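You operate a simulated robot arm through the tools that you are given. There is no shell and no other tool. Be economical: measure what you need, move in short steps, check, and stop when the job is done.

Carry out the task below with a simulated robot arm. There is one attempt and no reset: what you move stays moved.

## Task
Test the brass puck in check mode and trim to about 100.
Fine: one test; one over or under will do; leave the puck in and the lid shut.

The check looks at the end state, three seconds after you hand in, the way a careful person would. Anything else that was tipped, shoved, dropped, spilled or broken makes it a failure. Lids that push on must go on centred and level and be pressed home; caps that screw on are set level and turned clockwise until they are tight.

## Robot
A 7-joint arm with a two-finger parallel gripper on a trunk, on a base that drives. Base frame: it is fixed to the floor where the robot stands at the start and does not move with it; the origin is under the middle of the robot, x ahead of it, y to its left, z up; the surface under the hand at the start is at about z = 0.9. Readings come in m, rad, newtons and seconds.
Its first joint turns from -2.897 to 2.897 rad. Places, roughly: analyser lid [1, 0.1, 1.1]; analyser well [0.8, 0.1, 1]; key switch [0.6, 0.4, 0.9]; mode dial [0.6, 0.3, 0.9]. Payload 3.43 kg.
The TCP is the grasp point between the finger pads, 0.034 m short of the fingertips. In the tool frame z runs along the fingers and y along their closing line. Largest opening 0.128 m; finger width 0.024, thickness 0.012; the body of the gripper, 0.048 by 0.13 m, starts 0.096 m behind the TCP.
Orientation is that of the tool frame in the base frame, as [roll, pitch, yaw] about the fixed x, y, z axes, in that order (R = Rz(yaw) Ry(pitch) Rx(roll)). With the fingers straight down and closing along the base's y, the tool's x points along the base's -x, its y along +y and its z along -z.

## Interface
- The arm moves only by the tool arm_command. Its argument "rows" is a list of rows, each an object of numbers (a shift or turn left out is 0, a gripper value left out holds the last): "tx", "ty", "tz": the shift along the tool's x, y, z in units of 100 mm (1.0 is 100 mm); "ax", "ay", "az": the turn, a rotation vector about the tool's x, y, z in units of 60 degrees (1.0 is 60 degrees); "jaw": the opening, from 0 (shut) to 1 (fully open). In form: [{"tx": .., "ty": .., "tz": .., "ax": .., "ay": .., "az": .., "jaw": ..}, ...]. A call has 1 to 12 rows; each row is the pose to reach, as a shift and turn from the pose commanded when the call began, along the tool's axes at that moment. A call with a number of a shift or a turn outside -1 to 1 is refused whole. Each row takes 0.2 s and may step no farther than 0.05 m and 0.15 rad from the row before; otherwise, or with a gripper value out of range, the whole call is refused. A pose out of reach is approached as far as the arm can. The call stops where the force on the tool passes 90 N (or 10 N more than at its start, if that is more) or the arm is blocked; 0.2 s more then pass. Each finger travels about 0.153 m/s and halts on what it meets, pressing with about 35 N; the grip force reading is that of the motor and also rises with nothing between the fingers. The clock runs only during rows and for 0.2 s after the last one: add rows that repeat a pose to give the fingers time. The reply holds the time, the measured pose of the TCP, the force on the tool along the base axes, the opening and the grip force, in the units named above and with some noise, with the torque about the TCP (base axes, N m) and any sound that the robot's microphone picked up.
- Cameras (640 x 400 px; columns grow to the right, rows downward): "scene" is now at [0.2139, 0.2269, 1.3941]; the picture's right is [-0.09, -1.00, 0.00], its down [-0.45, 0.04, -0.89] and it looks along [0.89, -0.08, -0.46] (base axes); focal length 269 px, centre (320, 200). "wrist" rides on the gripper at [0.076, -0.011, -0.16] in the tool frame; the picture's right is [0.15, 0.99, 0.00], its down [-0.88, 0.13, -0.45] and it looks along [-0.45, 0.07, 0.89] (tool axes); focal length 234 px, centre (320, 200). There is no depth. A picture from a camera that has moved, and an enlarged one, comes with that camera's place and axes in the base frame and with its lens. The place of the scene camera against the robot may be out by one fixed shift of up to 0.025 m in any direction.
- get_image(camera): a new picture of that camera. It takes no simulated time.
- base_move(legs): drives the robot by 1 to 6 legs, each [ahead, turn to the left] in m and rad, along the robot's own axes; the way and the turn of a leg run together, so that a leg with both is an arc; at most 1.5 m and 3.142 rad a leg. The arm and the cameras ride along, it lands a little off, and it stops where it bumps. It gives what a move gives.
- pan_tilt(pan, tilt): turns the head with the scene camera to pan (to the left, within 2.094 rad either way) and tilt (down, from -0.506 to 1.204), counted from straight ahead of the robot. It gives what a move gives.
- close_up(camera, box): a new picture of the part [left, top, right, bottom] of that camera's present view, enlarged. It takes no simulated time.
- hand_in(): hands the job in; it is judged then, once.

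Work in short steps. Places have to be worked out from the pictures, the camera data and where the tool is seen: move nearer, look again, correct. Check each grasp and each placing, and mend what went wrong. You have 120 turns and 90 pictures in all, those below and enlarged ones among them. Open the gripper and draw the arm clear of the work before you hand the job in, unless the task says otherwise; then end with one line.

The tools are called after ">>>" by a JSON object that holds its "name" and its "arguments". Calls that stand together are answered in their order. arm_command: Moves the arm, as the interface text tells. Its arguments: {"type":"object","properties":{"rows":{"type":"array","items":{"type":"object","properties":{"tx":{"type":"number"},"ty":{"type":"number"},"tz":{"type":"number"},"ax":{"type":"number"},"ay":{"type":"number"},"az":{"type":"number"},"jaw":{"type":"number"}}}}},"required":["rows"]} The other tools are called the same way: base_move (legs) drives the base; pan_tilt (pan, tilt) turns the head that bears the scene camera; get_image (camera) takes a picture; close_up (camera, box) takes an enlarged picture of a part of a camera's view; hand_in () hands the job in.

At the start:

```text
time: 0.0
position: [0.578, 0.078, 0.9988]
tool_rot: [-3.141, 0.0, 3.141]
ft_force: [0.7, 0.4, -0.9]
torque: [0.01, 0.0, 0.02]
grip_width: 0.1279
grasp_force: 0.1
robot x, y, heading: [0.0008, 0.0057, -0.005]
head pan, tilt: [-0.089, 0.459]
```

scene: 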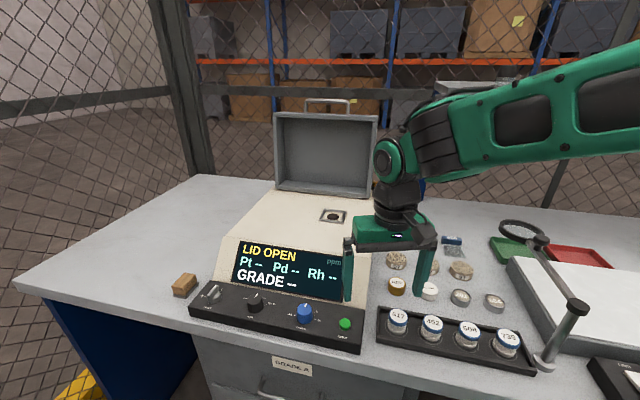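
wrist: 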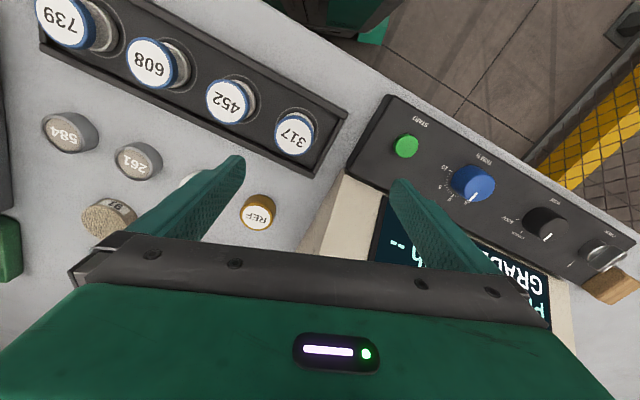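

The analyser's lid is open, and the brass puck "REF" sits to the right of the analyser. I'll enlarge the panel and the puck to read the labels.

>>> {"name": "close_up", "arguments": {"camera": "scene", "box": [180, 230, 380, 355]}}

>>> {"name": "close_up", "arguments": {"camera": "wrist", "box": [380, 80, 640, 300]}}

>>> {"name": "close_up", "arguments": {"camera": "scene", "box": [260, 80, 520, 320]}}

```text
3.20 times, centred on (280, 292) of scene
camera zoom: at [0.2139, 0.2269, 1.3941], right [-0.09, -1.0, 0.0], down [-0.45, 0.04, -0.89], along [0.89, -0.08, -0.46], focal length 860 px, centre (448, -96)
```

zoom: 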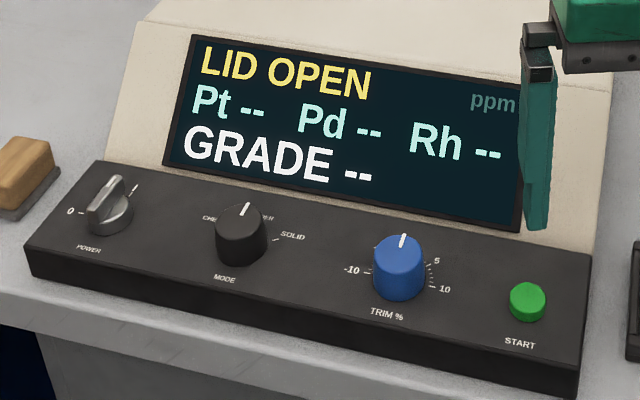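

```text
1.82 times, centred on (510, 190) of wrist
camera zoom: at [0.5012, 0.0664, 1.1588], right [-0.15, 0.99, 0.0], down [0.88, 0.13, 0.45], along [0.45, 0.07, -0.89], focal length 426 px, centre (-26, 218)
```

zoom: 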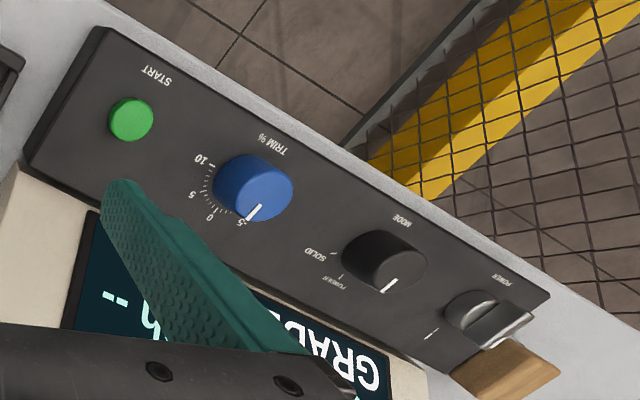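

```text
1.67 times, centred on (390, 200) of scene
camera zoom: at [0.2139, 0.2269, 1.3941], right [-0.09, -1.0, 0.0], down [-0.45, 0.04, -0.89], along [0.89, -0.08, -0.46], focal length 448 px, centre (203, 200)
```

zoom: 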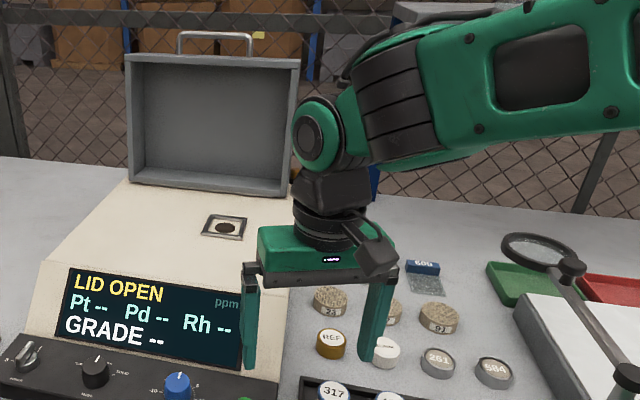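

The trim pointer seems to be near -4 or -5, and the mode pointer sits between CHECK and POWDER. I'll zoom in further on both dials.

>>> {"name": "close_up", "arguments": {"camera": "scene", "box": [235, 280, 325, 336]}}

>>> {"name": "arm_command", "arguments": {"rows": [{"tz": -0.3, "tx": 0.1, "ty": 0.25}, {"tz": -0.6, "tx": 0.2, "ty": 0.5}, {"tz": -0.8, "tx": 0.3, "ty": 0.9}, {"tz": -0.8, "tx": 0.3, "ty": 1.0}]}}

>>> {"name": "get_image", "arguments": {"camera": "wrist"}}

```text
7.11 times, centred on (280, 308) of scene
camera zoom: at [0.2139, 0.2269, 1.3941], right [-0.09, -1.0, 0.0], down [-0.45, 0.04, -0.89], along [0.89, -0.08, -0.46], focal length 1912 px, centre (604, -568)
```

zoom: 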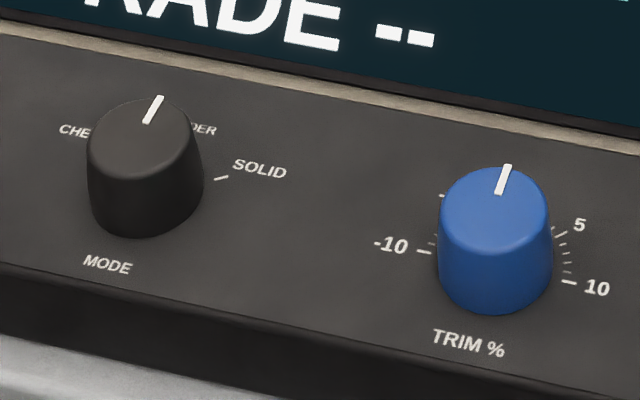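

```text
time: 1.0
position: [0.5356, 0.178, 1.0866]
tool_rot: [3.141, 0.011, 3.141]
ft_force: [0.5, -0.1, -0.5]
torque: [0.03, 0.0, -0.04]
grip_width: 0.1282
grasp_force: 0.0
robot x, y, heading: [0.0031, 0.0043, -0.005]
head pan, tilt: [-0.089, 0.459]
```

```text
83 pictures are left
camera wrist: at [0.4575, 0.1667, 1.2451], right [-0.15, 0.99, 0.0], down [0.88, 0.13, 0.47], along [0.46, 0.07, -0.88], focal length 234 px, centre (320, 200)
```

wrist: 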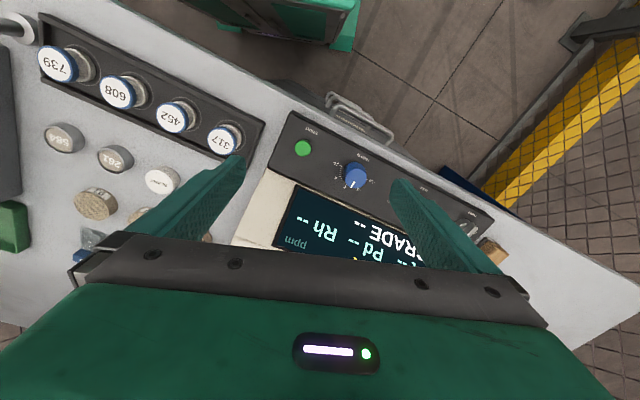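

I now have a view from above, so I'll enlarge the trim and mode dials.

>>> {"name": "close_up", "arguments": {"camera": "wrist", "box": [275, 120, 495, 260]}}

>>> {"name": "arm_command", "arguments": {"rows": [{"ty": 0.4}, {"ty": 0.8}, {"ty": 1.0}]}}

>>> {"name": "close_up", "arguments": {"camera": "wrist", "box": [180, 80, 460, 260]}}

```text
2.86 times, centred on (385, 190) of wrist
camera zoom: at [0.4575, 0.1667, 1.2451], right [-0.15, 0.99, 0.0], down [0.88, 0.13, 0.47], along [0.46, 0.07, -0.88], focal length 669 px, centre (134, 229)
```

zoom: 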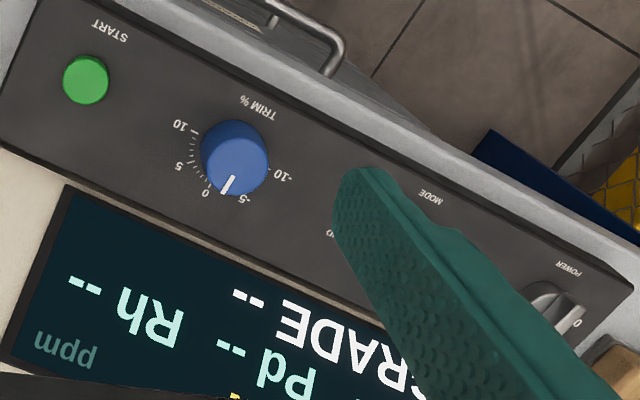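

```text
time: 1.8
position: [0.5327, 0.278, 1.0846]
tool_rot: [3.141, 0.012, -3.141]
ft_force: [0.7, -0.4, 0.2]
torque: [0.03, -0.04, -0.03]
grip_width: 0.1281
grasp_force: 0.1
robot x, y, heading: [-0.0019, 0.0058, 0.001]
head pan, tilt: [-0.089, 0.459]
```

```text
2.22 times, centred on (320, 170) of wrist
camera zoom: at [0.455, 0.2668, 1.2438], right [-0.15, 0.99, 0.0], down [0.88, 0.13, 0.47], along [0.46, 0.07, -0.88], focal length 520 px, centre (320, 267)
```

zoom: 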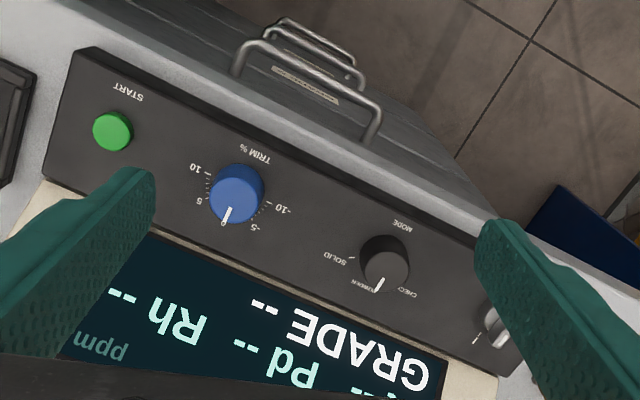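

The trim pointer is near 0. The mode pointer is on POWDER, so CHECK is one stop counter-clockwise. I place the mode knob's top at about (0.608, 0.333, 0.94) and will hover above it with the jaws narrowed and lined up with the panel.

>>> {"name": "arm_command", "arguments": {"rows": [{"tx": -0.3, "ty": 0.25, "tz": 0.0, "az": 0.11, "jaw": 0.55}, {"tx": -0.6, "ty": 0.5, "tz": 0.1, "az": 0.22}, {"tx": -0.753, "ty": 0.55, "tz": 0.4, "az": 0.33}, {"tx": -0.753, "ty": 0.55, "tz": 0.7, "az": 0.33}, {"tx": -0.753, "ty": 0.55, "tz": 0.7, "az": 0.33}]}}

>>> {"name": "get_image", "arguments": {"camera": "wrist"}}

>>> {"name": "close_up", "arguments": {"camera": "scene", "box": [180, 200, 380, 355]}}

```text
time: 3.0
position: [0.6089, 0.3328, 1.0149]
tool_rot: [3.138, 0.011, 2.793]
ft_force: [0.1, 0.2, 0.6]
torque: [-0.01, -0.04, 0.02]
grip_width: 0.0705
grasp_force: 0.0
robot x, y, heading: [0.0009, 0.0058, -0.0]
head pan, tilt: [-0.089, 0.459]
```

```text
80 pictures are left
camera wrist: at [0.5322, 0.3482, 1.1743], right [0.2, 0.98, 0.0], down [0.87, -0.18, 0.47], along [0.46, -0.09, -0.88], focal length 234 px, centre (320, 200)
```

wrist: 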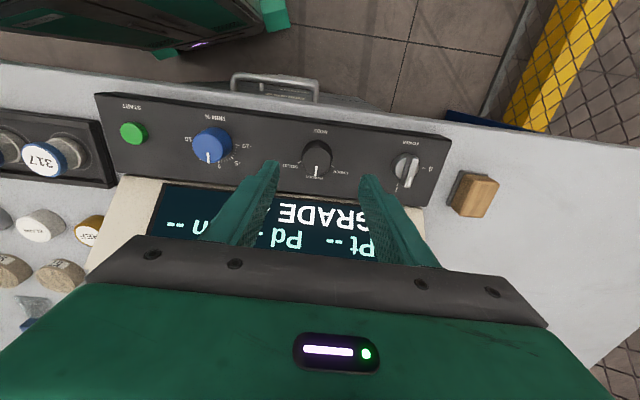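

```text
2.58 times, centred on (280, 278) of scene
camera zoom: at [0.2139, 0.2269, 1.3941], right [-0.09, -1.0, 0.0], down [-0.45, 0.04, -0.89], along [0.89, -0.08, -0.46], focal length 694 px, centre (423, 0)
```

zoom: 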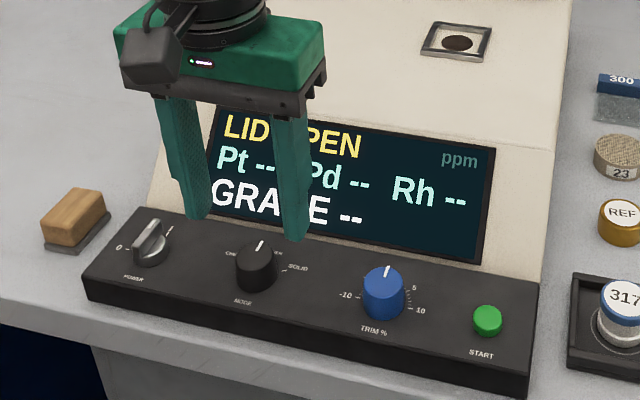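

The alignment along the panel looks good. I'll refine the knob's x position with a close-up.

>>> {"name": "close_up", "arguments": {"camera": "wrist", "box": [260, 110, 460, 230]}}

```text
3.20 times, centred on (360, 170) of wrist
camera zoom: at [0.5322, 0.3482, 1.1743], right [0.2, 0.98, 0.0], down [0.87, -0.18, 0.47], along [0.46, -0.09, -0.88], focal length 749 px, centre (192, 296)
```

zoom: 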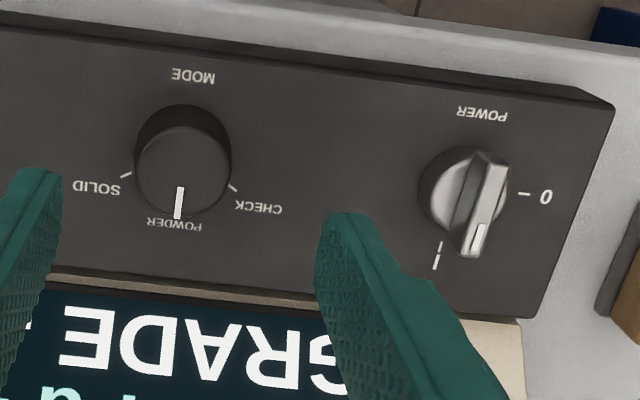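

The knob centre works out to about (0.609, 0.331), right under the TCP. I'll go down 60 mm and close on the knob.

>>> {"name": "arm_command", "arguments": {"rows": [{"tz": 0.3}, {"tz": 0.5}, {"tz": 0.6}, {"tz": 0.6, "jaw": 0.15}, {"tz": 0.6, "jaw": 0.15}, {"tz": 0.6, "jaw": 0.15}]}}

>>> {"name": "close_up", "arguments": {"camera": "scene", "box": [180, 200, 380, 355]}}

```text
time: 3.9
position: [0.5968, 0.3324, 0.9709]
tool_rot: [3.132, 0.026, 2.797]
ft_force: [-4.0, 3.0, 1.3]
torque: [0.26, 0.37, 0.03]
grip_width: 0.0305
grasp_force: 10.2
robot x, y, heading: [0.0035, 0.0091, -0.002]
head pan, tilt: [-0.089, 0.459]
stopped in row 4: the force on the tool passed its limit at 102 N (the readings are from after the stop); the commanded pose is now the measured one
```

```text
2.58 times, centred on (280, 278) of scene
camera zoom: at [0.2141, 0.2267, 1.3941], right [-0.09, -1.0, 0.0], down [-0.45, 0.04, -0.89], along [0.89, -0.08, -0.46], focal length 694 px, centre (423, 0)
```

zoom: 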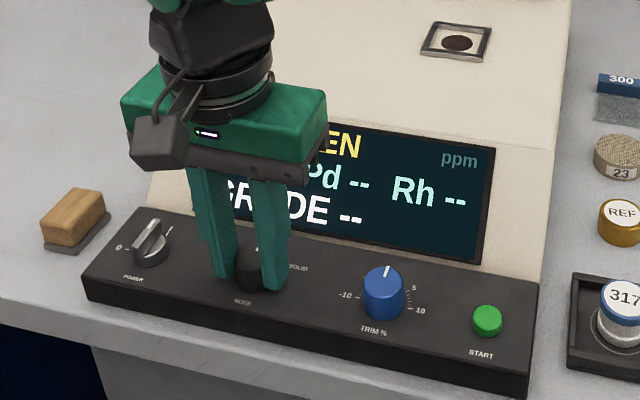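

The descent stopped on a 102 N contact and the fingers closed on the knob at 30 mm. I'll check how well the grip is centred before turning.

>>> {"name": "get_image", "arguments": {"camera": "wrist"}}

>>> {"name": "close_up", "arguments": {"camera": "scene", "box": [220, 250, 320, 330]}}

```text
76 pictures are left
camera wrist: at [0.5179, 0.348, 1.1282], right [0.2, 0.98, 0.01], down [0.86, -0.18, 0.48], along [0.47, -0.09, -0.88], focal length 234 px, centre (320, 200)
```

wrist: 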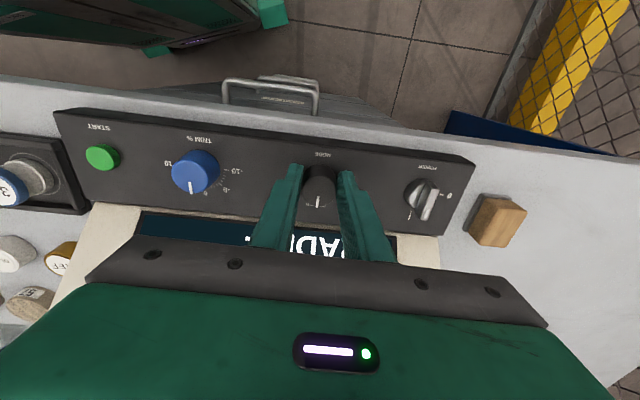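

```text
5.00 times, centred on (270, 290) of scene
camera zoom: at [0.2141, 0.2267, 1.3941], right [-0.09, -1.0, 0.0], down [-0.45, 0.04, -0.89], along [0.89, -0.08, -0.46], focal length 1344 px, centre (570, -250)
```

zoom: 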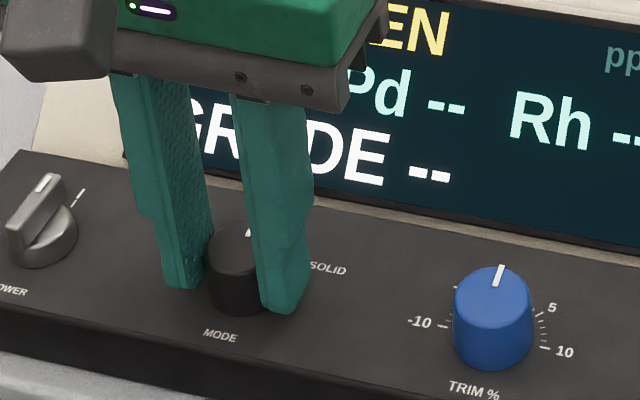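

The fingers hold the near side of the knob, so the TCP is about 8 mm short in x. I'll open slightly, shift forward and grip again.

>>> {"name": "arm_command", "arguments": {"rows": [{"tz": -0.05, "jaw": 0.4}, {"tz": -0.05, "tx": -0.05, "ty": 0.02}, {"tz": -0.04, "tx": -0.09, "ty": 0.02}, {"tz": -0.04, "tx": -0.09, "ty": 0.02, "jaw": 0.2}, {"tz": -0.04, "tx": -0.09, "ty": 0.02, "jaw": 0.15}, {"tz": -0.04, "tx": -0.09, "ty": 0.02, "jaw": 0.15}]}}

>>> {"name": "close_up", "arguments": {"camera": "scene", "box": [220, 250, 320, 330]}}

```text
time: 5.3
position: [0.6087, 0.3279, 0.9746]
tool_rot: [3.134, 0.027, 2.789]
ft_force: [-9.3, -19.6, 1.7]
torque: [-0.88, 0.42, 0.08]
grip_width: 0.0299
grasp_force: 45.3
robot x, y, heading: [0.002, 0.0085, -0.001]
head pan, tilt: [-0.089, 0.459]
```

```text
5.00 times, centred on (270, 290) of scene
camera zoom: at [0.2136, 0.2261, 1.3942], right [-0.09, -1.0, 0.0], down [-0.45, 0.04, -0.89], along [0.89, -0.08, -0.46], focal length 1344 px, centre (570, -250)
```

zoom: 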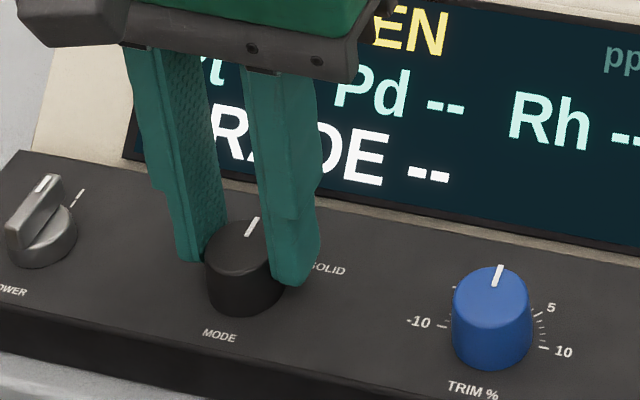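

Now the fingers are slightly too far forward, so I'll move back about 5 mm, relieve the side load and grip again.

>>> {"name": "arm_command", "arguments": {"rows": [{"jaw": 0.4}, {"tx": 0.05, "ty": -0.02}, {"tx": 0.05, "ty": -0.02, "jaw": 0.2}, {"tx": 0.05, "ty": -0.02, "jaw": 0.15}, {"tx": 0.05, "ty": -0.02, "jaw": 0.15}]}}

>>> {"name": "close_up", "arguments": {"camera": "scene", "box": [220, 250, 320, 330]}}

```text
time: 6.5
position: [0.6048, 0.3304, 0.9751]
tool_rot: [3.13, 0.027, 2.794]
ft_force: [1.3, 1.6, 8.0]
torque: [0.12, 0.14, 0.0]
grip_width: 0.0297
grasp_force: 45.0
robot x, y, heading: [0.0053, 0.0054, -0.003]
head pan, tilt: [-0.089, 0.459]
```

```text
5.00 times, centred on (270, 290) of scene
camera zoom: at [0.2138, 0.2268, 1.3941], right [-0.09, -1.0, 0.0], down [-0.45, 0.04, -0.89], along [0.89, -0.08, -0.46], focal length 1344 px, centre (570, -250)
```

zoom: 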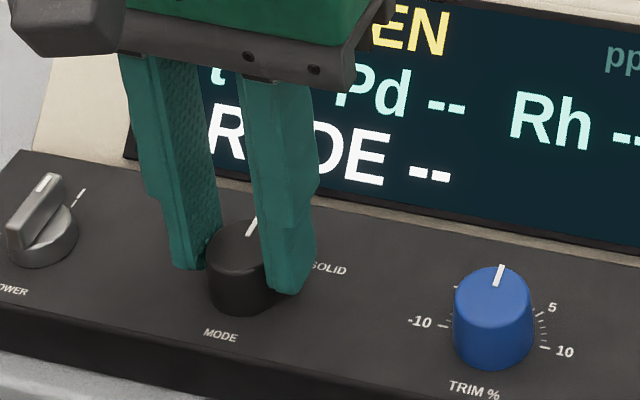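

The grip is now centred, with 45 N on the knob and little side load. I'll turn the knob about 50° counter-clockwise in steps.

>>> {"name": "arm_command", "arguments": {"rows": [{"az": -0.13}, {"az": -0.26}, {"az": -0.39}, {"az": -0.52}, {"az": -0.65}, {"az": -0.78}, {"az": -0.85}, {"az": -0.85}]}}

>>> {"name": "close_up", "arguments": {"camera": "scene", "box": [220, 250, 320, 330]}}

```text
time: 8.3
position: [0.6032, 0.3309, 0.9746]
tool_rot: [-3.127, 0.028, -2.602]
ft_force: [17.2, 14.9, 20.1]
torque: [0.76, -1.02, -0.03]
grip_width: 0.0297
grasp_force: 45.4
robot x, y, heading: [0.0011, 0.0064, -0.003]
head pan, tilt: [-0.089, 0.459]
```

```text
5.00 times, centred on (270, 290) of scene
camera zoom: at [0.2141, 0.2271, 1.394], right [-0.09, -1.0, 0.0], down [-0.45, 0.04, -0.89], along [0.89, -0.08, -0.46], focal length 1344 px, centre (570, -250)
```

zoom: 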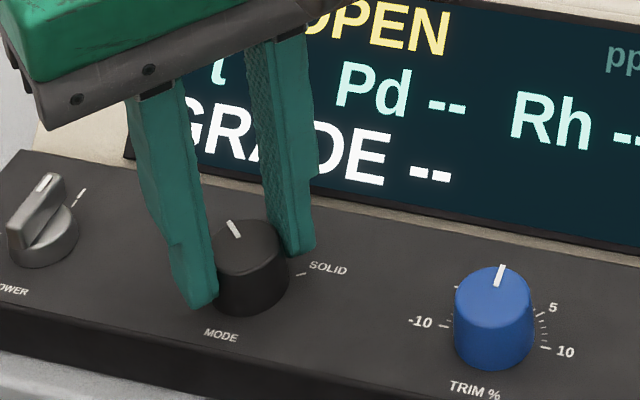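

The knob turned with the gripper. I'll let go, rise and look at where the pointer sits.

>>> {"name": "arm_command", "arguments": {"rows": [{"jaw": 0.5}, {"jaw": 0.5, "tz": -0.3}, {"jaw": 0.5, "tz": -0.7}, {"jaw": 0.5, "tz": -0.9}]}}

>>> {"name": "close_up", "arguments": {"camera": "scene", "box": [220, 250, 320, 330]}}

>>> {"name": "get_image", "arguments": {"camera": "wrist"}}

```text
time: 9.3
position: [0.6016, 0.3312, 1.0637]
tool_rot: [-3.127, 0.024, -2.602]
ft_force: [-0.1, 0.2, 0.6]
torque: [0.0, 0.03, 0.01]
grip_width: 0.064
grasp_force: 0.0
robot x, y, heading: [0.0008, 0.0068, 0.004]
head pan, tilt: [-0.089, 0.459]
```

```text
5.00 times, centred on (270, 290) of scene
camera zoom: at [0.2141, 0.2269, 1.394], right [-0.09, -1.0, 0.0], down [-0.45, 0.04, -0.89], along [0.89, -0.08, -0.46], focal length 1344 px, centre (570, -250)
```

zoom: 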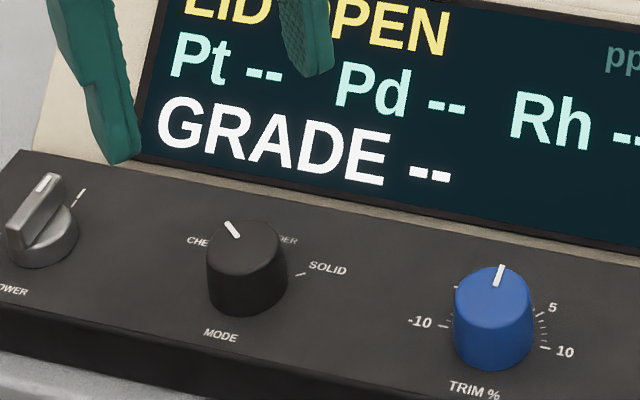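

```text
70 pictures are left
camera wrist: at [0.536, 0.2829, 1.2218], right [-0.63, 0.77, -0.02], down [0.67, 0.57, 0.47], along [0.38, 0.29, -0.88], focal length 234 px, centre (320, 200)
```

wrist: 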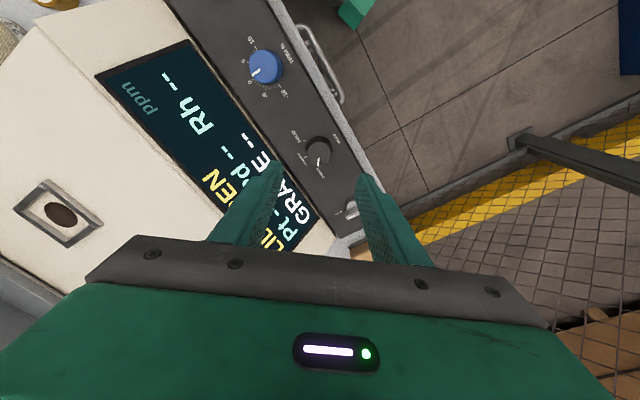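

>>> {"name": "close_up", "arguments": {"camera": "wrist", "box": [270, 110, 370, 190]}}

```text
5.00 times, centred on (320, 150) of wrist
camera zoom: at [0.536, 0.2829, 1.2218], right [-0.63, 0.77, -0.02], down [0.67, 0.57, 0.47], along [0.38, 0.29, -0.88], focal length 1171 px, centre (320, 450)
```

zoom: 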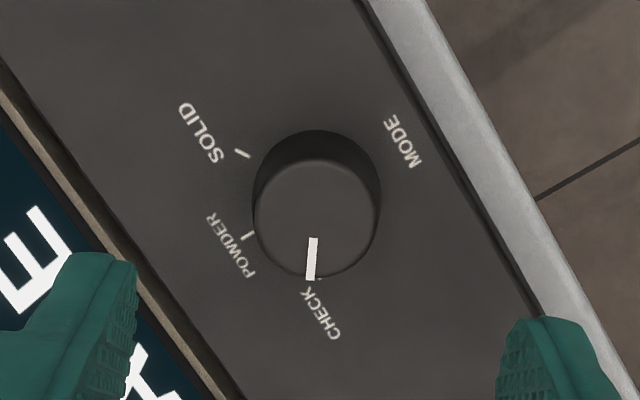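

The pointer sits on CHECK. Next is the brass puck at about (0.65, 0.015), so I'll move toward it and square the tool up again.

>>> {"name": "arm_command", "arguments": {"rows": [{"tx": 0.15, "ty": -0.3, "az": 0.13}, {"tx": 0.3, "ty": -0.6, "az": 0.26}, {"tx": 0.47, "ty": -0.92, "az": 0.39}, {"tx": 0.49, "ty": -0.97, "az": 0.51}]}}

>>> {"name": "arm_command", "arguments": {"rows": [{"ty": -0.4}, {"ty": -0.8}, {"ty": -1.0}]}}

>>> {"name": "arm_command", "arguments": {"rows": [{"ty": -0.4, "tx": -0.1}, {"ty": -0.8, "tx": -0.2, "jaw": 0.8}, {"ty": -0.9, "tx": -0.3, "jaw": 0.8}, {"ty": -0.9, "tx": -0.3, "jaw": 0.8}]}}

>>> {"name": "get_image", "arguments": {"camera": "wrist"}}

>>> {"name": "get_image", "arguments": {"camera": "scene"}}

```text
time: 10.3
position: [0.6079, 0.2215, 1.0647]
tool_rot: [-3.141, 0.027, -3.136]
ft_force: [0.5, 0.6, 0.0]
torque: [0.02, 0.01, 0.01]
grip_width: 0.0639
grasp_force: 0.0
robot x, y, heading: [0.0012, 0.0054, -0.003]
head pan, tilt: [-0.089, 0.459]
```

```text
time: 11.1
position: [0.609, 0.1214, 1.0634]
tool_rot: [-3.141, 0.028, -3.134]
ft_force: [0.0, 1.2, -0.3]
torque: [-0.01, 0.01, 0.0]
grip_width: 0.0642
grasp_force: 0.1
robot x, y, heading: [0.0029, 0.0083, 0.0]
head pan, tilt: [-0.089, 0.459]
```

```text
time: 12.1
position: [0.6406, 0.0319, 1.0642]
tool_rot: [3.141, 0.03, -3.134]
ft_force: [-0.3, -0.3, -0.9]
torque: [0.03, 0.0, 0.0]
grip_width: 0.1023
grasp_force: 0.1
robot x, y, heading: [0.0043, 0.0066, 0.002]
head pan, tilt: [-0.089, 0.459]
```

```text
68 pictures are left
camera wrist: at [0.5599, 0.0208, 1.2214], right [-0.15, 0.99, 0.0], down [0.87, 0.14, 0.48], along [0.48, 0.07, -0.88], focal length 234 px, centre (320, 200)
```

wrist: 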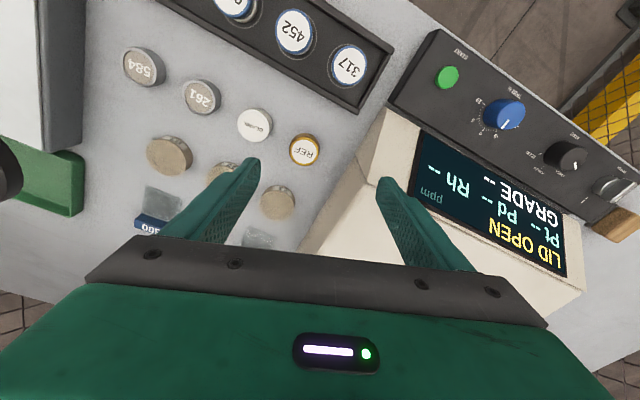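

```text
67 pictures are left
camera scene: at [0.2139, 0.2268, 1.3941], right [-0.09, -1.0, 0.0], down [-0.45, 0.04, -0.89], along [0.89, -0.08, -0.46], focal length 269 px, centre (320, 200)
```

scene: 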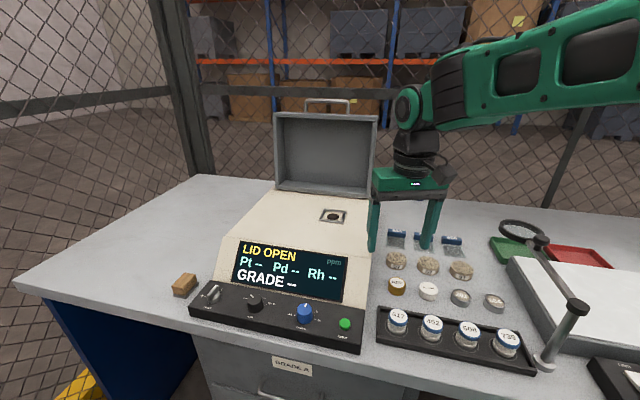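

The brass puck's top is at about (0.651, 0.014, 0.923), with BLANK beside it to the right and the analyser wall to its left. I'll turn the closing line about 40° so it passes between the neighbours, then hover over the puck.

>>> {"name": "arm_command", "arguments": {"rows": [{"tx": -0.05, "ty": -0.1, "az": -0.13, "jaw": 0.5}, {"tx": -0.099, "ty": -0.182, "az": -0.26, "ay": -0.028}, {"tx": -0.099, "ty": -0.182, "az": -0.39, "ay": -0.028}, {"tx": -0.099, "ty": -0.182, "az": -0.52, "ay": -0.028, "tz": 0.2}, {"tx": -0.099, "ty": -0.182, "az": -0.65, "ay": -0.028, "tz": 0.5}, {"tx": -0.099, "ty": -0.182, "az": -0.65, "ay": -0.028, "tz": 0.5}]}}

>>> {"name": "get_image", "arguments": {"camera": "wrist"}}

>>> {"name": "close_up", "arguments": {"camera": "scene", "box": [340, 190, 500, 330]}}

```text
time: 13.5
position: [0.6505, 0.0139, 1.016]
tool_rot: [-3.112, 0.049, -2.451]
ft_force: [0.5, -0.5, -0.2]
torque: [0.01, 0.01, -0.01]
grip_width: 0.0643
grasp_force: 0.1
robot x, y, heading: [0.001, 0.0093, 0.004]
head pan, tilt: [-0.089, 0.459]
```

```text
66 pictures are left
camera wrist: at [0.5897, -0.0446, 1.1716], right [-0.74, 0.67, -0.03], down [0.57, 0.66, 0.5], along [0.35, 0.35, -0.87], focal length 234 px, centre (320, 200)
```

wrist: 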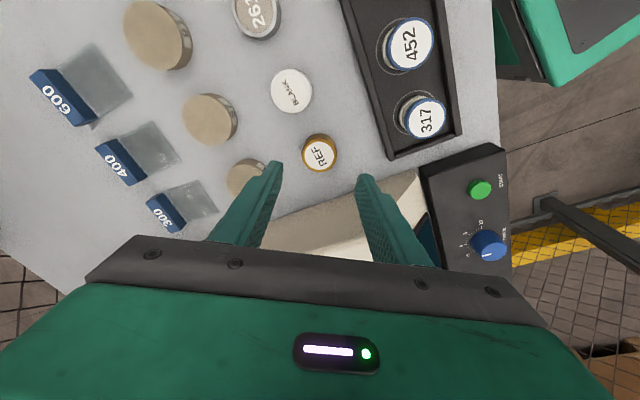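

```text
2.86 times, centred on (420, 260) of scene
camera zoom: at [0.2139, 0.2268, 1.3941], right [-0.09, -1.0, 0.0], down [-0.45, 0.04, -0.89], along [0.89, -0.08, -0.46], focal length 768 px, centre (34, 29)
```

zoom: 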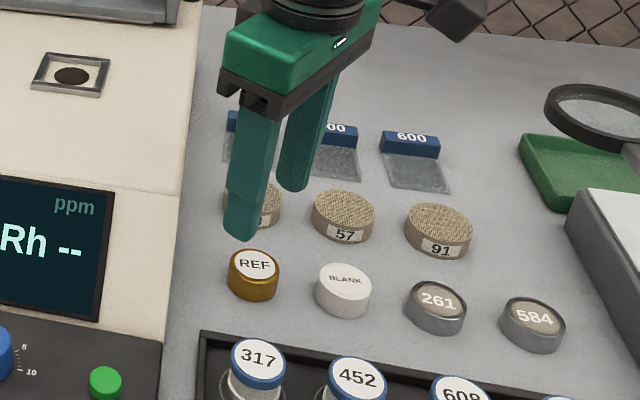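

The TCP is over the puck but slightly tilted. I'll level the tool and descend partway.

>>> {"name": "arm_command", "arguments": {"rows": [{"ax": -0.028, "ay": 0.047}, {"ax": -0.028, "ay": 0.047, "tz": 0.25}, {"ax": -0.028, "ay": 0.047, "tz": 0.4}]}}

>>> {"name": "get_image", "arguments": {"camera": "wrist"}}

>>> {"name": "close_up", "arguments": {"camera": "scene", "box": [340, 190, 500, 330]}}

```text
time: 14.3
position: [0.6537, 0.0142, 0.9771]
tool_rot: [3.14, 0.001, -2.455]
ft_force: [-0.3, -0.2, 0.8]
torque: [-0.02, -0.03, -0.04]
grip_width: 0.0641
grasp_force: 0.0
robot x, y, heading: [0.0045, 0.0113, 0.001]
head pan, tilt: [-0.089, 0.459]
```

```text
64 pictures are left
camera wrist: at [0.6018, -0.042, 1.1364], right [-0.74, 0.67, 0.0], down [0.6, 0.66, 0.46], along [0.31, 0.34, -0.89], focal length 234 px, centre (320, 200)
```

wrist: 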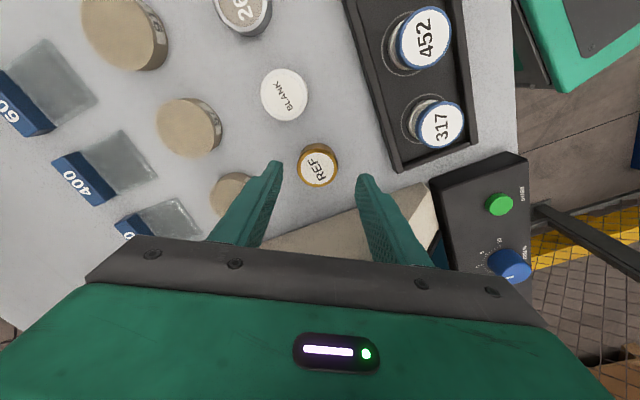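

```text
2.86 times, centred on (420, 260) of scene
camera zoom: at [0.2138, 0.2268, 1.3941], right [-0.09, -1.0, 0.0], down [-0.45, 0.04, -0.89], along [0.89, -0.08, -0.46], focal length 768 px, centre (34, 29)
```

zoom: 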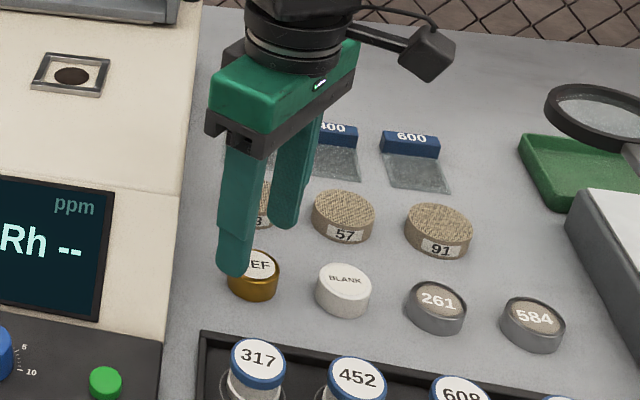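

The TCP is centred to within 4 mm of the puck. I'll trim the offset, lower to about z = 0.947 and grip.

>>> {"name": "arm_command", "arguments": {"rows": [{"tx": 0.034, "ty": -0.01, "tz": 0.15}, {"tx": 0.034, "ty": -0.01, "tz": 0.3}, {"tx": 0.034, "ty": -0.01, "tz": 0.3, "jaw": 0.3}, {"tx": 0.034, "ty": -0.01, "tz": 0.3, "jaw": 0.2}, {"tx": 0.034, "ty": -0.01, "tz": 0.3, "jaw": 0.2}]}}

>>> {"name": "close_up", "arguments": {"camera": "scene", "box": [360, 230, 460, 310]}}

```text
time: 15.5
position: [0.6517, 0.0104, 0.946]
tool_rot: [3.139, 0.0, -2.455]
ft_force: [0.1, 0.4, -0.2]
torque: [0.02, 0.01, 0.03]
grip_width: 0.0388
grasp_force: 34.9
robot x, y, heading: [0.005, 0.0062, -0.005]
head pan, tilt: [-0.089, 0.459]
```

```text
5.00 times, centred on (410, 270) of scene
camera zoom: at [0.214, 0.2268, 1.3941], right [-0.09, -1.0, 0.0], down [-0.45, 0.04, -0.89], along [0.89, -0.08, -0.46], focal length 1344 px, centre (-130, -150)
```

zoom: 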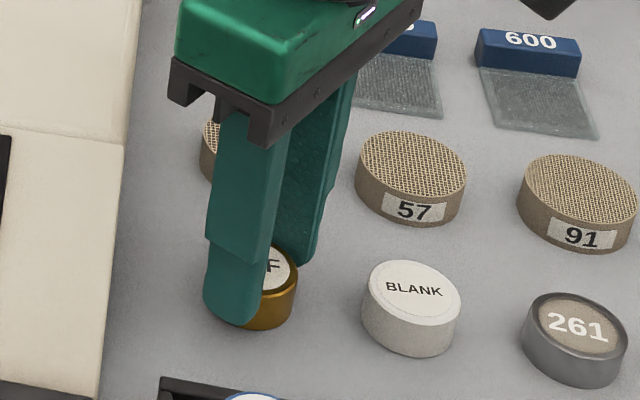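

The puck is gripped at 38.8 mm with 35 N. I'll lift it well clear and look at the well.

>>> {"name": "arm_command", "arguments": {"rows": [{"tz": -0.2}, {"tz": -0.6}, {"tz": -1.0}]}}

>>> {"name": "arm_command", "arguments": {"rows": [{"tz": -0.4}, {"tz": -0.7}, {"tz": -0.7, "az": 0.13}, {"tz": -0.7, "az": 0.26}, {"tz": -0.7, "az": 0.39}, {"tz": -0.7, "az": 0.52}, {"tz": -0.7, "az": 0.65}, {"tz": -0.7, "az": 0.78}, {"tz": -0.7, "az": 0.91}, {"tz": -0.7, "az": 0.99}]}}

>>> {"name": "get_image", "arguments": {"camera": "wrist"}}

>>> {"name": "get_image", "arguments": {"camera": "scene"}}

```text
time: 16.3
position: [0.651, 0.0114, 1.0437]
tool_rot: [3.141, -0.001, -2.454]
ft_force: [-0.4, -0.2, -2.1]
torque: [0.02, 0.0, -0.02]
grip_width: 0.0389
grasp_force: 34.8
robot x, y, heading: [0.0032, 0.0087, -0.001]
head pan, tilt: [-0.089, 0.459]
```

```text
time: 18.5
position: [0.6518, 0.0119, 1.1154]
tool_rot: [3.138, -0.002, 2.792]
ft_force: [-0.3, -0.6, -2.1]
torque: [-0.02, 0.04, 0.03]
grip_width: 0.0387
grasp_force: 35.1
robot x, y, heading: [-0.0, 0.0073, -0.001]
head pan, tilt: [-0.089, 0.459]
```

```text
61 pictures are left
camera wrist: at [0.5763, 0.0267, 1.2751], right [0.2, 0.98, 0.0], down [0.87, -0.18, 0.45], along [0.45, -0.09, -0.89], focal length 234 px, centre (320, 200)
```

wrist: 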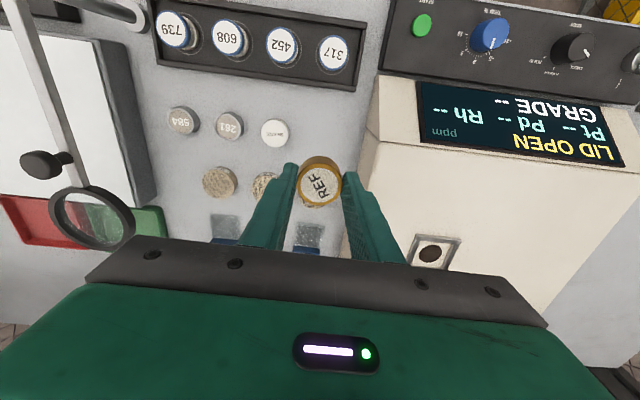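

```text
60 pictures are left
camera scene: at [0.214, 0.2268, 1.3941], right [-0.09, -1.0, 0.0], down [-0.45, 0.04, -0.89], along [0.89, -0.08, -0.46], focal length 269 px, centre (320, 200)
```

scene: 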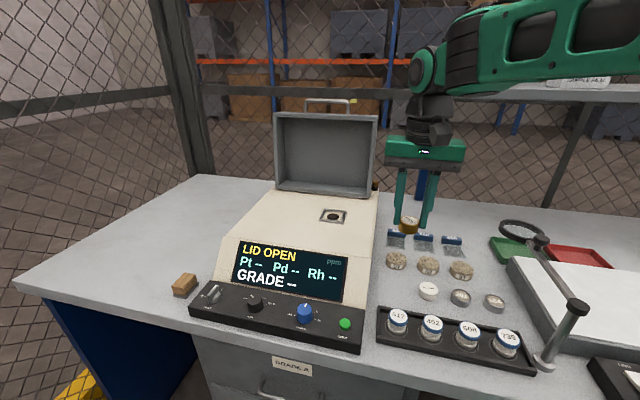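

From two views the well is at about (0.832, 0.142, 1.003). The tool is now aligned with the analyser, so I'll carry the puck at z = 1.115 toward a hover short of the well and look.

>>> {"name": "arm_command", "arguments": {"rows": [{"tx": -0.2, "ty": 0.3}, {"tx": -0.4, "ty": 0.6}, {"tx": -0.6, "ty": 0.9}]}}

>>> {"name": "arm_command", "arguments": {"rows": [{"tx": -0.15, "ty": 0.3}, {"tx": -0.3, "ty": 0.6}, {"tx": -0.4, "ty": 0.9}, {"tx": -0.4, "ty": 0.94}]}}

>>> {"name": "get_image", "arguments": {"camera": "wrist"}}

>>> {"name": "close_up", "arguments": {"camera": "scene", "box": [240, 80, 440, 240]}}

```text
time: 19.3
position: [0.7398, 0.0739, 1.1146]
tool_rot: [3.141, -0.001, 2.793]
ft_force: [0.0, -0.4, -1.6]
torque: [-0.03, 0.03, -0.01]
grip_width: 0.0389
grasp_force: 34.9
robot x, y, heading: [0.0065, 0.0096, -0.002]
head pan, tilt: [-0.089, 0.459]
```

```text
time: 20.3
position: [0.8078, 0.1487, 1.1161]
tool_rot: [3.14, -0.002, 2.792]
ft_force: [-0.5, 0.1, -1.1]
torque: [0.05, -0.03, 0.01]
grip_width: 0.0387
grasp_force: 35.0
robot x, y, heading: [0.0004, 0.0097, 0.0]
head pan, tilt: [-0.089, 0.459]
```

```text
59 pictures are left
camera wrist: at [0.7327, 0.1653, 1.2754], right [0.2, 0.98, 0.0], down [0.87, -0.18, 0.45], along [0.45, -0.09, -0.89], focal length 234 px, centre (320, 200)
```

wrist: 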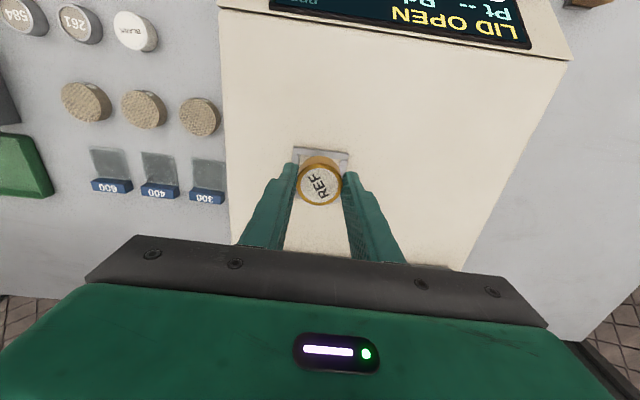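

```text
2.50 times, centred on (340, 160) of scene
camera zoom: at [0.214, 0.2268, 1.3941], right [-0.09, -1.0, 0.0], down [-0.45, 0.04, -0.89], along [0.89, -0.08, -0.46], focal length 672 px, centre (270, 300)
```

zoom: 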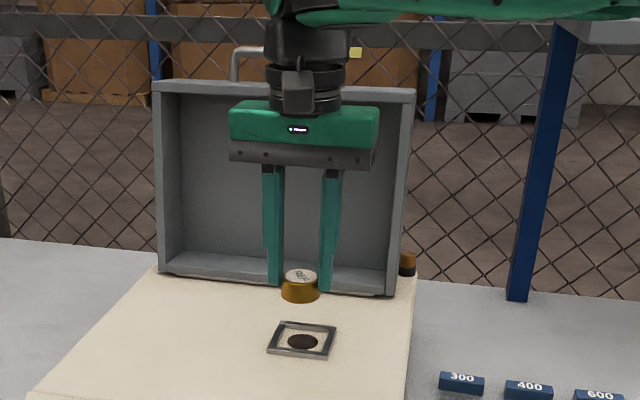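

The puck is laterally aligned with the well frame, which centres at about (0.834, 0.141). I'll move 27 mm forward and lower to 1.07 for a check.

>>> {"name": "arm_command", "arguments": {"rows": [{"tx": -0.15, "ty": 0.01}, {"tx": -0.27, "ty": 0.017, "tz": 0.1}, {"tx": -0.27, "ty": 0.017, "tz": 0.35}, {"tx": -0.27, "ty": 0.017, "tz": 0.45}]}}

>>> {"name": "get_image", "arguments": {"camera": "wrist"}}

>>> {"name": "close_up", "arguments": {"camera": "scene", "box": [280, 160, 400, 240]}}

```text
time: 21.3
position: [0.8326, 0.1421, 1.0714]
tool_rot: [-3.141, -0.001, 2.794]
ft_force: [0.2, 0.5, -1.7]
torque: [-0.02, 0.03, 0.0]
grip_width: 0.0386
grasp_force: 34.8
robot x, y, heading: [-0.003, 0.0046, -0.001]
head pan, tilt: [-0.089, 0.459]
```

```text
57 pictures are left
camera wrist: at [0.7576, 0.1577, 1.2308], right [0.2, 0.98, 0.0], down [0.87, -0.18, 0.45], along [0.45, -0.09, -0.89], focal length 234 px, centre (320, 200)
```

wrist: 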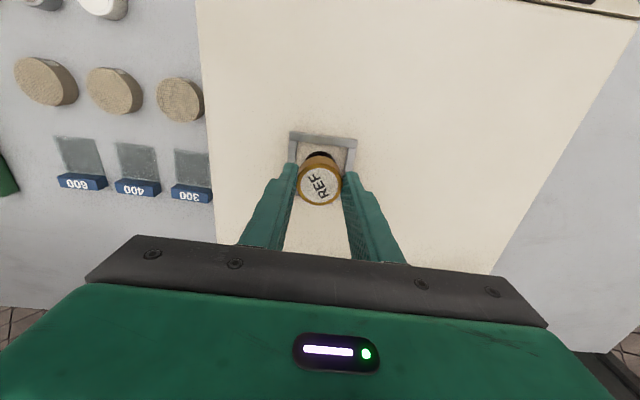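

```text
5.00 times, centred on (340, 200) of scene
camera zoom: at [0.214, 0.2268, 1.3941], right [-0.09, -1.0, 0.0], down [-0.45, 0.04, -0.89], along [0.89, -0.08, -0.46], focal length 1344 px, centre (220, 200)
```

zoom: 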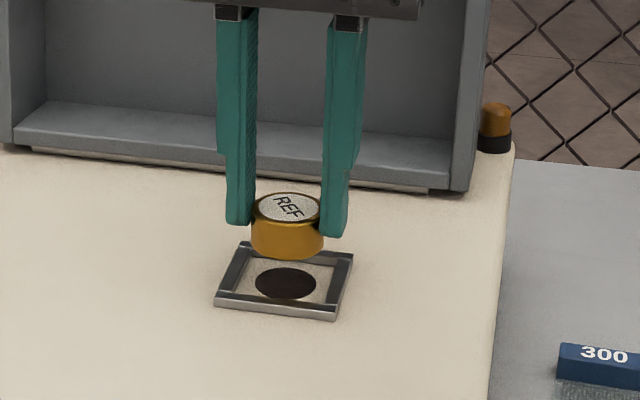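

The puck is over the framed aperture and centred laterally. I'll lower in small steps while watching the force.

>>> {"name": "arm_command", "arguments": {"rows": [{"tz": 0.1}, {"tz": 0.18}]}}

>>> {"name": "close_up", "arguments": {"camera": "scene", "box": [280, 160, 400, 240]}}

```text
time: 21.9
position: [0.8348, 0.1418, 1.0519]
tool_rot: [3.14, -0.001, 2.792]
ft_force: [0.1, 0.1, -2.7]
torque: [0.01, 0.01, -0.01]
grip_width: 0.0387
grasp_force: 35.1
robot x, y, heading: [0.0045, 0.005, 0.001]
head pan, tilt: [-0.089, 0.459]
```

```text
5.00 times, centred on (340, 200) of scene
camera zoom: at [0.2141, 0.2268, 1.394], right [-0.09, -1.0, 0.0], down [-0.45, 0.04, -0.89], along [0.89, -0.08, -0.46], focal length 1344 px, centre (220, 200)
```

zoom: 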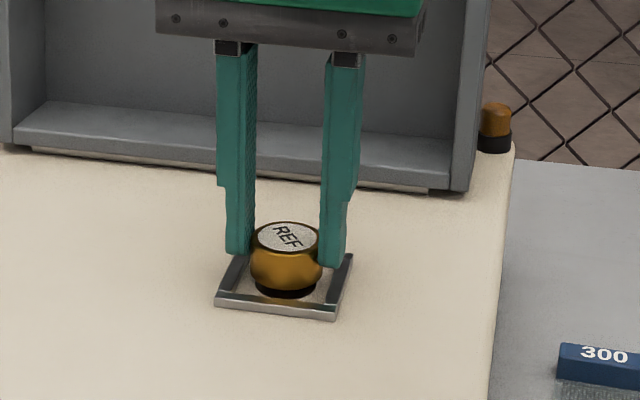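

It has only a few millimetres to go, so I'll lower gently.

>>> {"name": "arm_command", "arguments": {"rows": [{"tz": 0.03}, {"tz": 0.05}]}}

>>> {"name": "close_up", "arguments": {"camera": "scene", "box": [280, 160, 400, 240]}}

```text
time: 22.5
position: [0.8346, 0.1429, 1.0475]
tool_rot: [3.14, -0.002, 2.792]
ft_force: [1.0, 0.9, -2.5]
torque: [-0.05, -0.01, 0.0]
grip_width: 0.0388
grasp_force: 34.5
robot x, y, heading: [0.0004, 0.0056, 0.003]
head pan, tilt: [-0.089, 0.459]
```

```text
5.00 times, centred on (340, 200) of scene
camera zoom: at [0.2141, 0.2268, 1.394], right [-0.09, -1.0, 0.0], down [-0.45, 0.04, -0.89], along [0.89, -0.08, -0.46], focal length 1344 px, centre (220, 200)
```

zoom: 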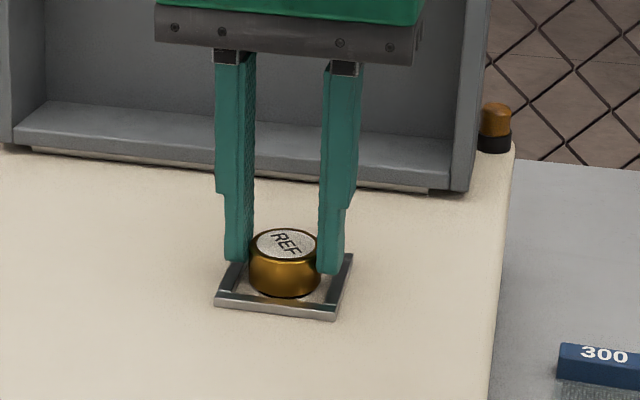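

It's nearly seated. I'll go another 3 mm down, then release and rise.

>>> {"name": "arm_command", "arguments": {"rows": [{"tz": 0.015}, {"tz": 0.025}]}}

```text
time: 23.1
position: [0.8355, 0.1413, 1.0459]
tool_rot: [3.14, 0.0, 2.792]
ft_force: [1.1, 0.9, 2.3]
torque: [-0.02, 0.01, -0.02]
grip_width: 0.039
grasp_force: 34.7
robot x, y, heading: [0.0005, 0.0074, 0.003]
head pan, tilt: [-0.089, 0.459]
```

The vertical force has changed sign, so the puck is on the floor of the well. I'll open slightly and rise straight up.

>>> {"name": "arm_command", "arguments": {"rows": [{"jaw": 0.42}, {"jaw": 0.42}, {"jaw": 0.42, "tz": -0.2}, {"jaw": 0.42, "tz": -0.6}, {"jaw": 0.42, "tz": -1.0}]}}

>>> {"name": "close_up", "arguments": {"camera": "scene", "box": [260, 80, 420, 240]}}

>>> {"name": "get_image", "arguments": {"camera": "wrist"}}

```text
time: 24.3
position: [0.8319, 0.1419, 1.1447]
tool_rot: [3.139, -0.003, 2.794]
ft_force: [-0.2, 1.0, 0.4]
torque: [0.01, 0.0, 0.01]
grip_width: 0.0536
grasp_force: 0.0
robot x, y, heading: [0.0024, 0.0083, -0.002]
head pan, tilt: [-0.089, 0.459]
```

```text
2.50 times, centred on (340, 160) of scene
camera zoom: at [0.2142, 0.2268, 1.394], right [-0.09, -1.0, 0.0], down [-0.45, 0.04, -0.89], along [0.89, -0.08, -0.46], focal length 672 px, centre (270, 300)
```

zoom: 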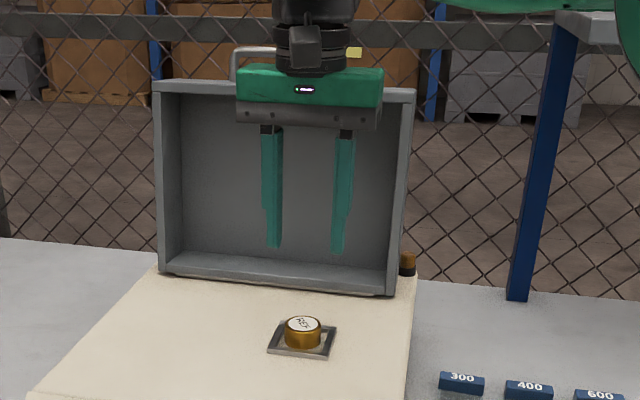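

```text
52 pictures are left
camera wrist: at [0.7579, 0.1572, 1.3048], right [0.2, 0.98, 0.0], down [0.87, -0.18, 0.45], along [0.45, -0.09, -0.89], focal length 234 px, centre (320, 200)
```

wrist: 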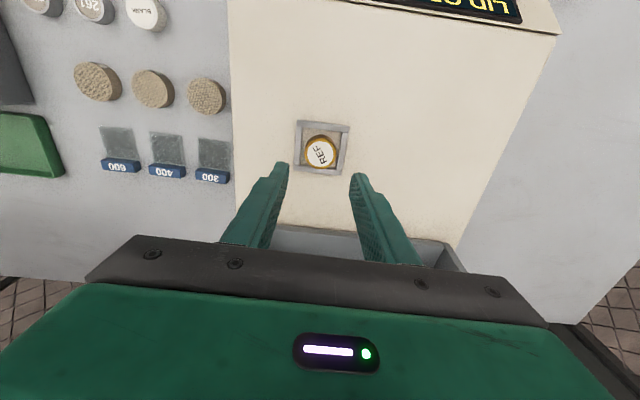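

The puck sits centred in the frame. Next is the lid, which stands open behind the well with its handle on top at about z = 1.29. I'll raise the arm above lid height.

>>> {"name": "arm_command", "arguments": {"rows": [{"tz": -0.4}, {"tz": -0.8}, {"tz": -1.0}]}}

>>> {"name": "arm_command", "arguments": {"rows": [{"tz": -0.4}, {"tz": -0.8}, {"tz": -1.0}, {"tz": -1.0}]}}

>>> {"name": "arm_command", "arguments": {"rows": [{"tz": -0.4, "tx": -0.1}, {"tz": -0.4, "tx": -0.4}, {"tz": -0.4, "tx": -0.7}]}}

>>> {"name": "get_image", "arguments": {"camera": "wrist"}}

>>> {"name": "get_image", "arguments": {"camera": "scene"}}

```text
time: 25.1
position: [0.8322, 0.1425, 1.2472]
tool_rot: [3.14, -0.001, 2.792]
ft_force: [-0.3, -0.7, 0.0]
torque: [0.02, -0.05, -0.01]
grip_width: 0.0537
grasp_force: 0.0
robot x, y, heading: [0.0008, 0.0069, 0.0]
head pan, tilt: [-0.089, 0.459]
```

```text
time: 25.5
position: [0.824, 0.1429, 1.295]
tool_rot: [3.118, 0.036, 2.788]
ft_force: [0.4, -0.8, 0.3]
torque: [0.03, 0.06, -0.02]
grip_width: 0.0538
grasp_force: 0.1
out of reach, approached as far as the arm can: row 2
robot x, y, heading: [-0.0021, 0.0071, -0.004]
head pan, tilt: [-0.089, 0.459]
stopped in row 2: the force on the tool passed its limit at 321 N (the readings are from after the stop); the commanded pose is now the measured one
```

```text
time: 25.8
position: [0.8157, 0.1433, 1.3163]
tool_rot: [3.102, 0.066, 2.783]
ft_force: [-0.1, -0.7, 0.2]
torque: [0.03, 0.02, -0.02]
grip_width: 0.0539
grasp_force: 0.1
out of reach, approached as far as the arm can: row 1
robot x, y, heading: [-0.0006, 0.0069, -0.002]
head pan, tilt: [-0.089, 0.459]
stopped in row 1: the force on the tool passed its limit at 301 N (the readings are from after the stop); the commanded pose is now the measured one
```

```text
51 pictures are left
camera wrist: at [0.728, 0.1574, 1.47], right [0.21, 0.98, 0.03], down [0.83, -0.19, 0.52], along [0.51, -0.08, -0.85], focal length 234 px, centre (320, 200)
```

wrist: 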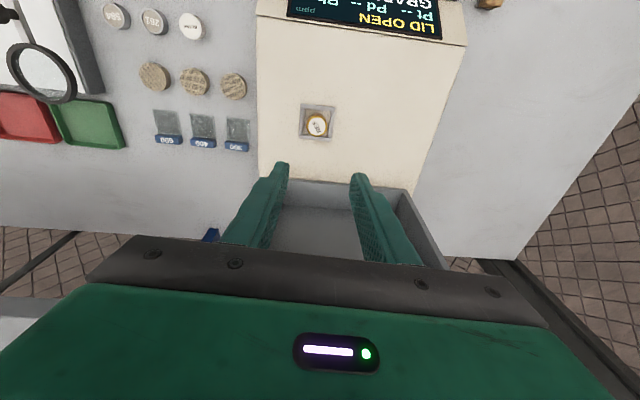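

```text
50 pictures are left
camera scene: at [0.2133, 0.2266, 1.3941], right [-0.09, -1.0, 0.0], down [-0.45, 0.04, -0.89], along [0.89, -0.08, -0.46], focal length 269 px, centre (320, 200)
```

scene: 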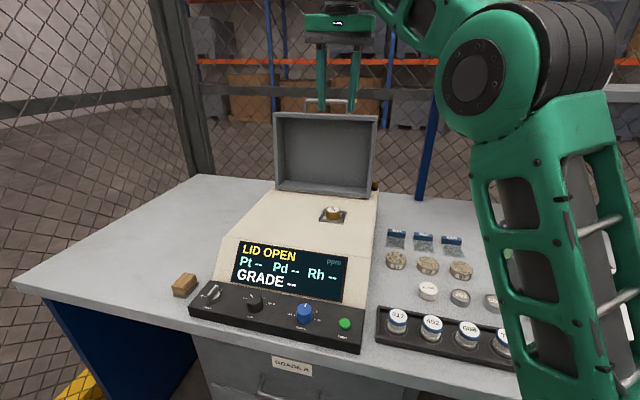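

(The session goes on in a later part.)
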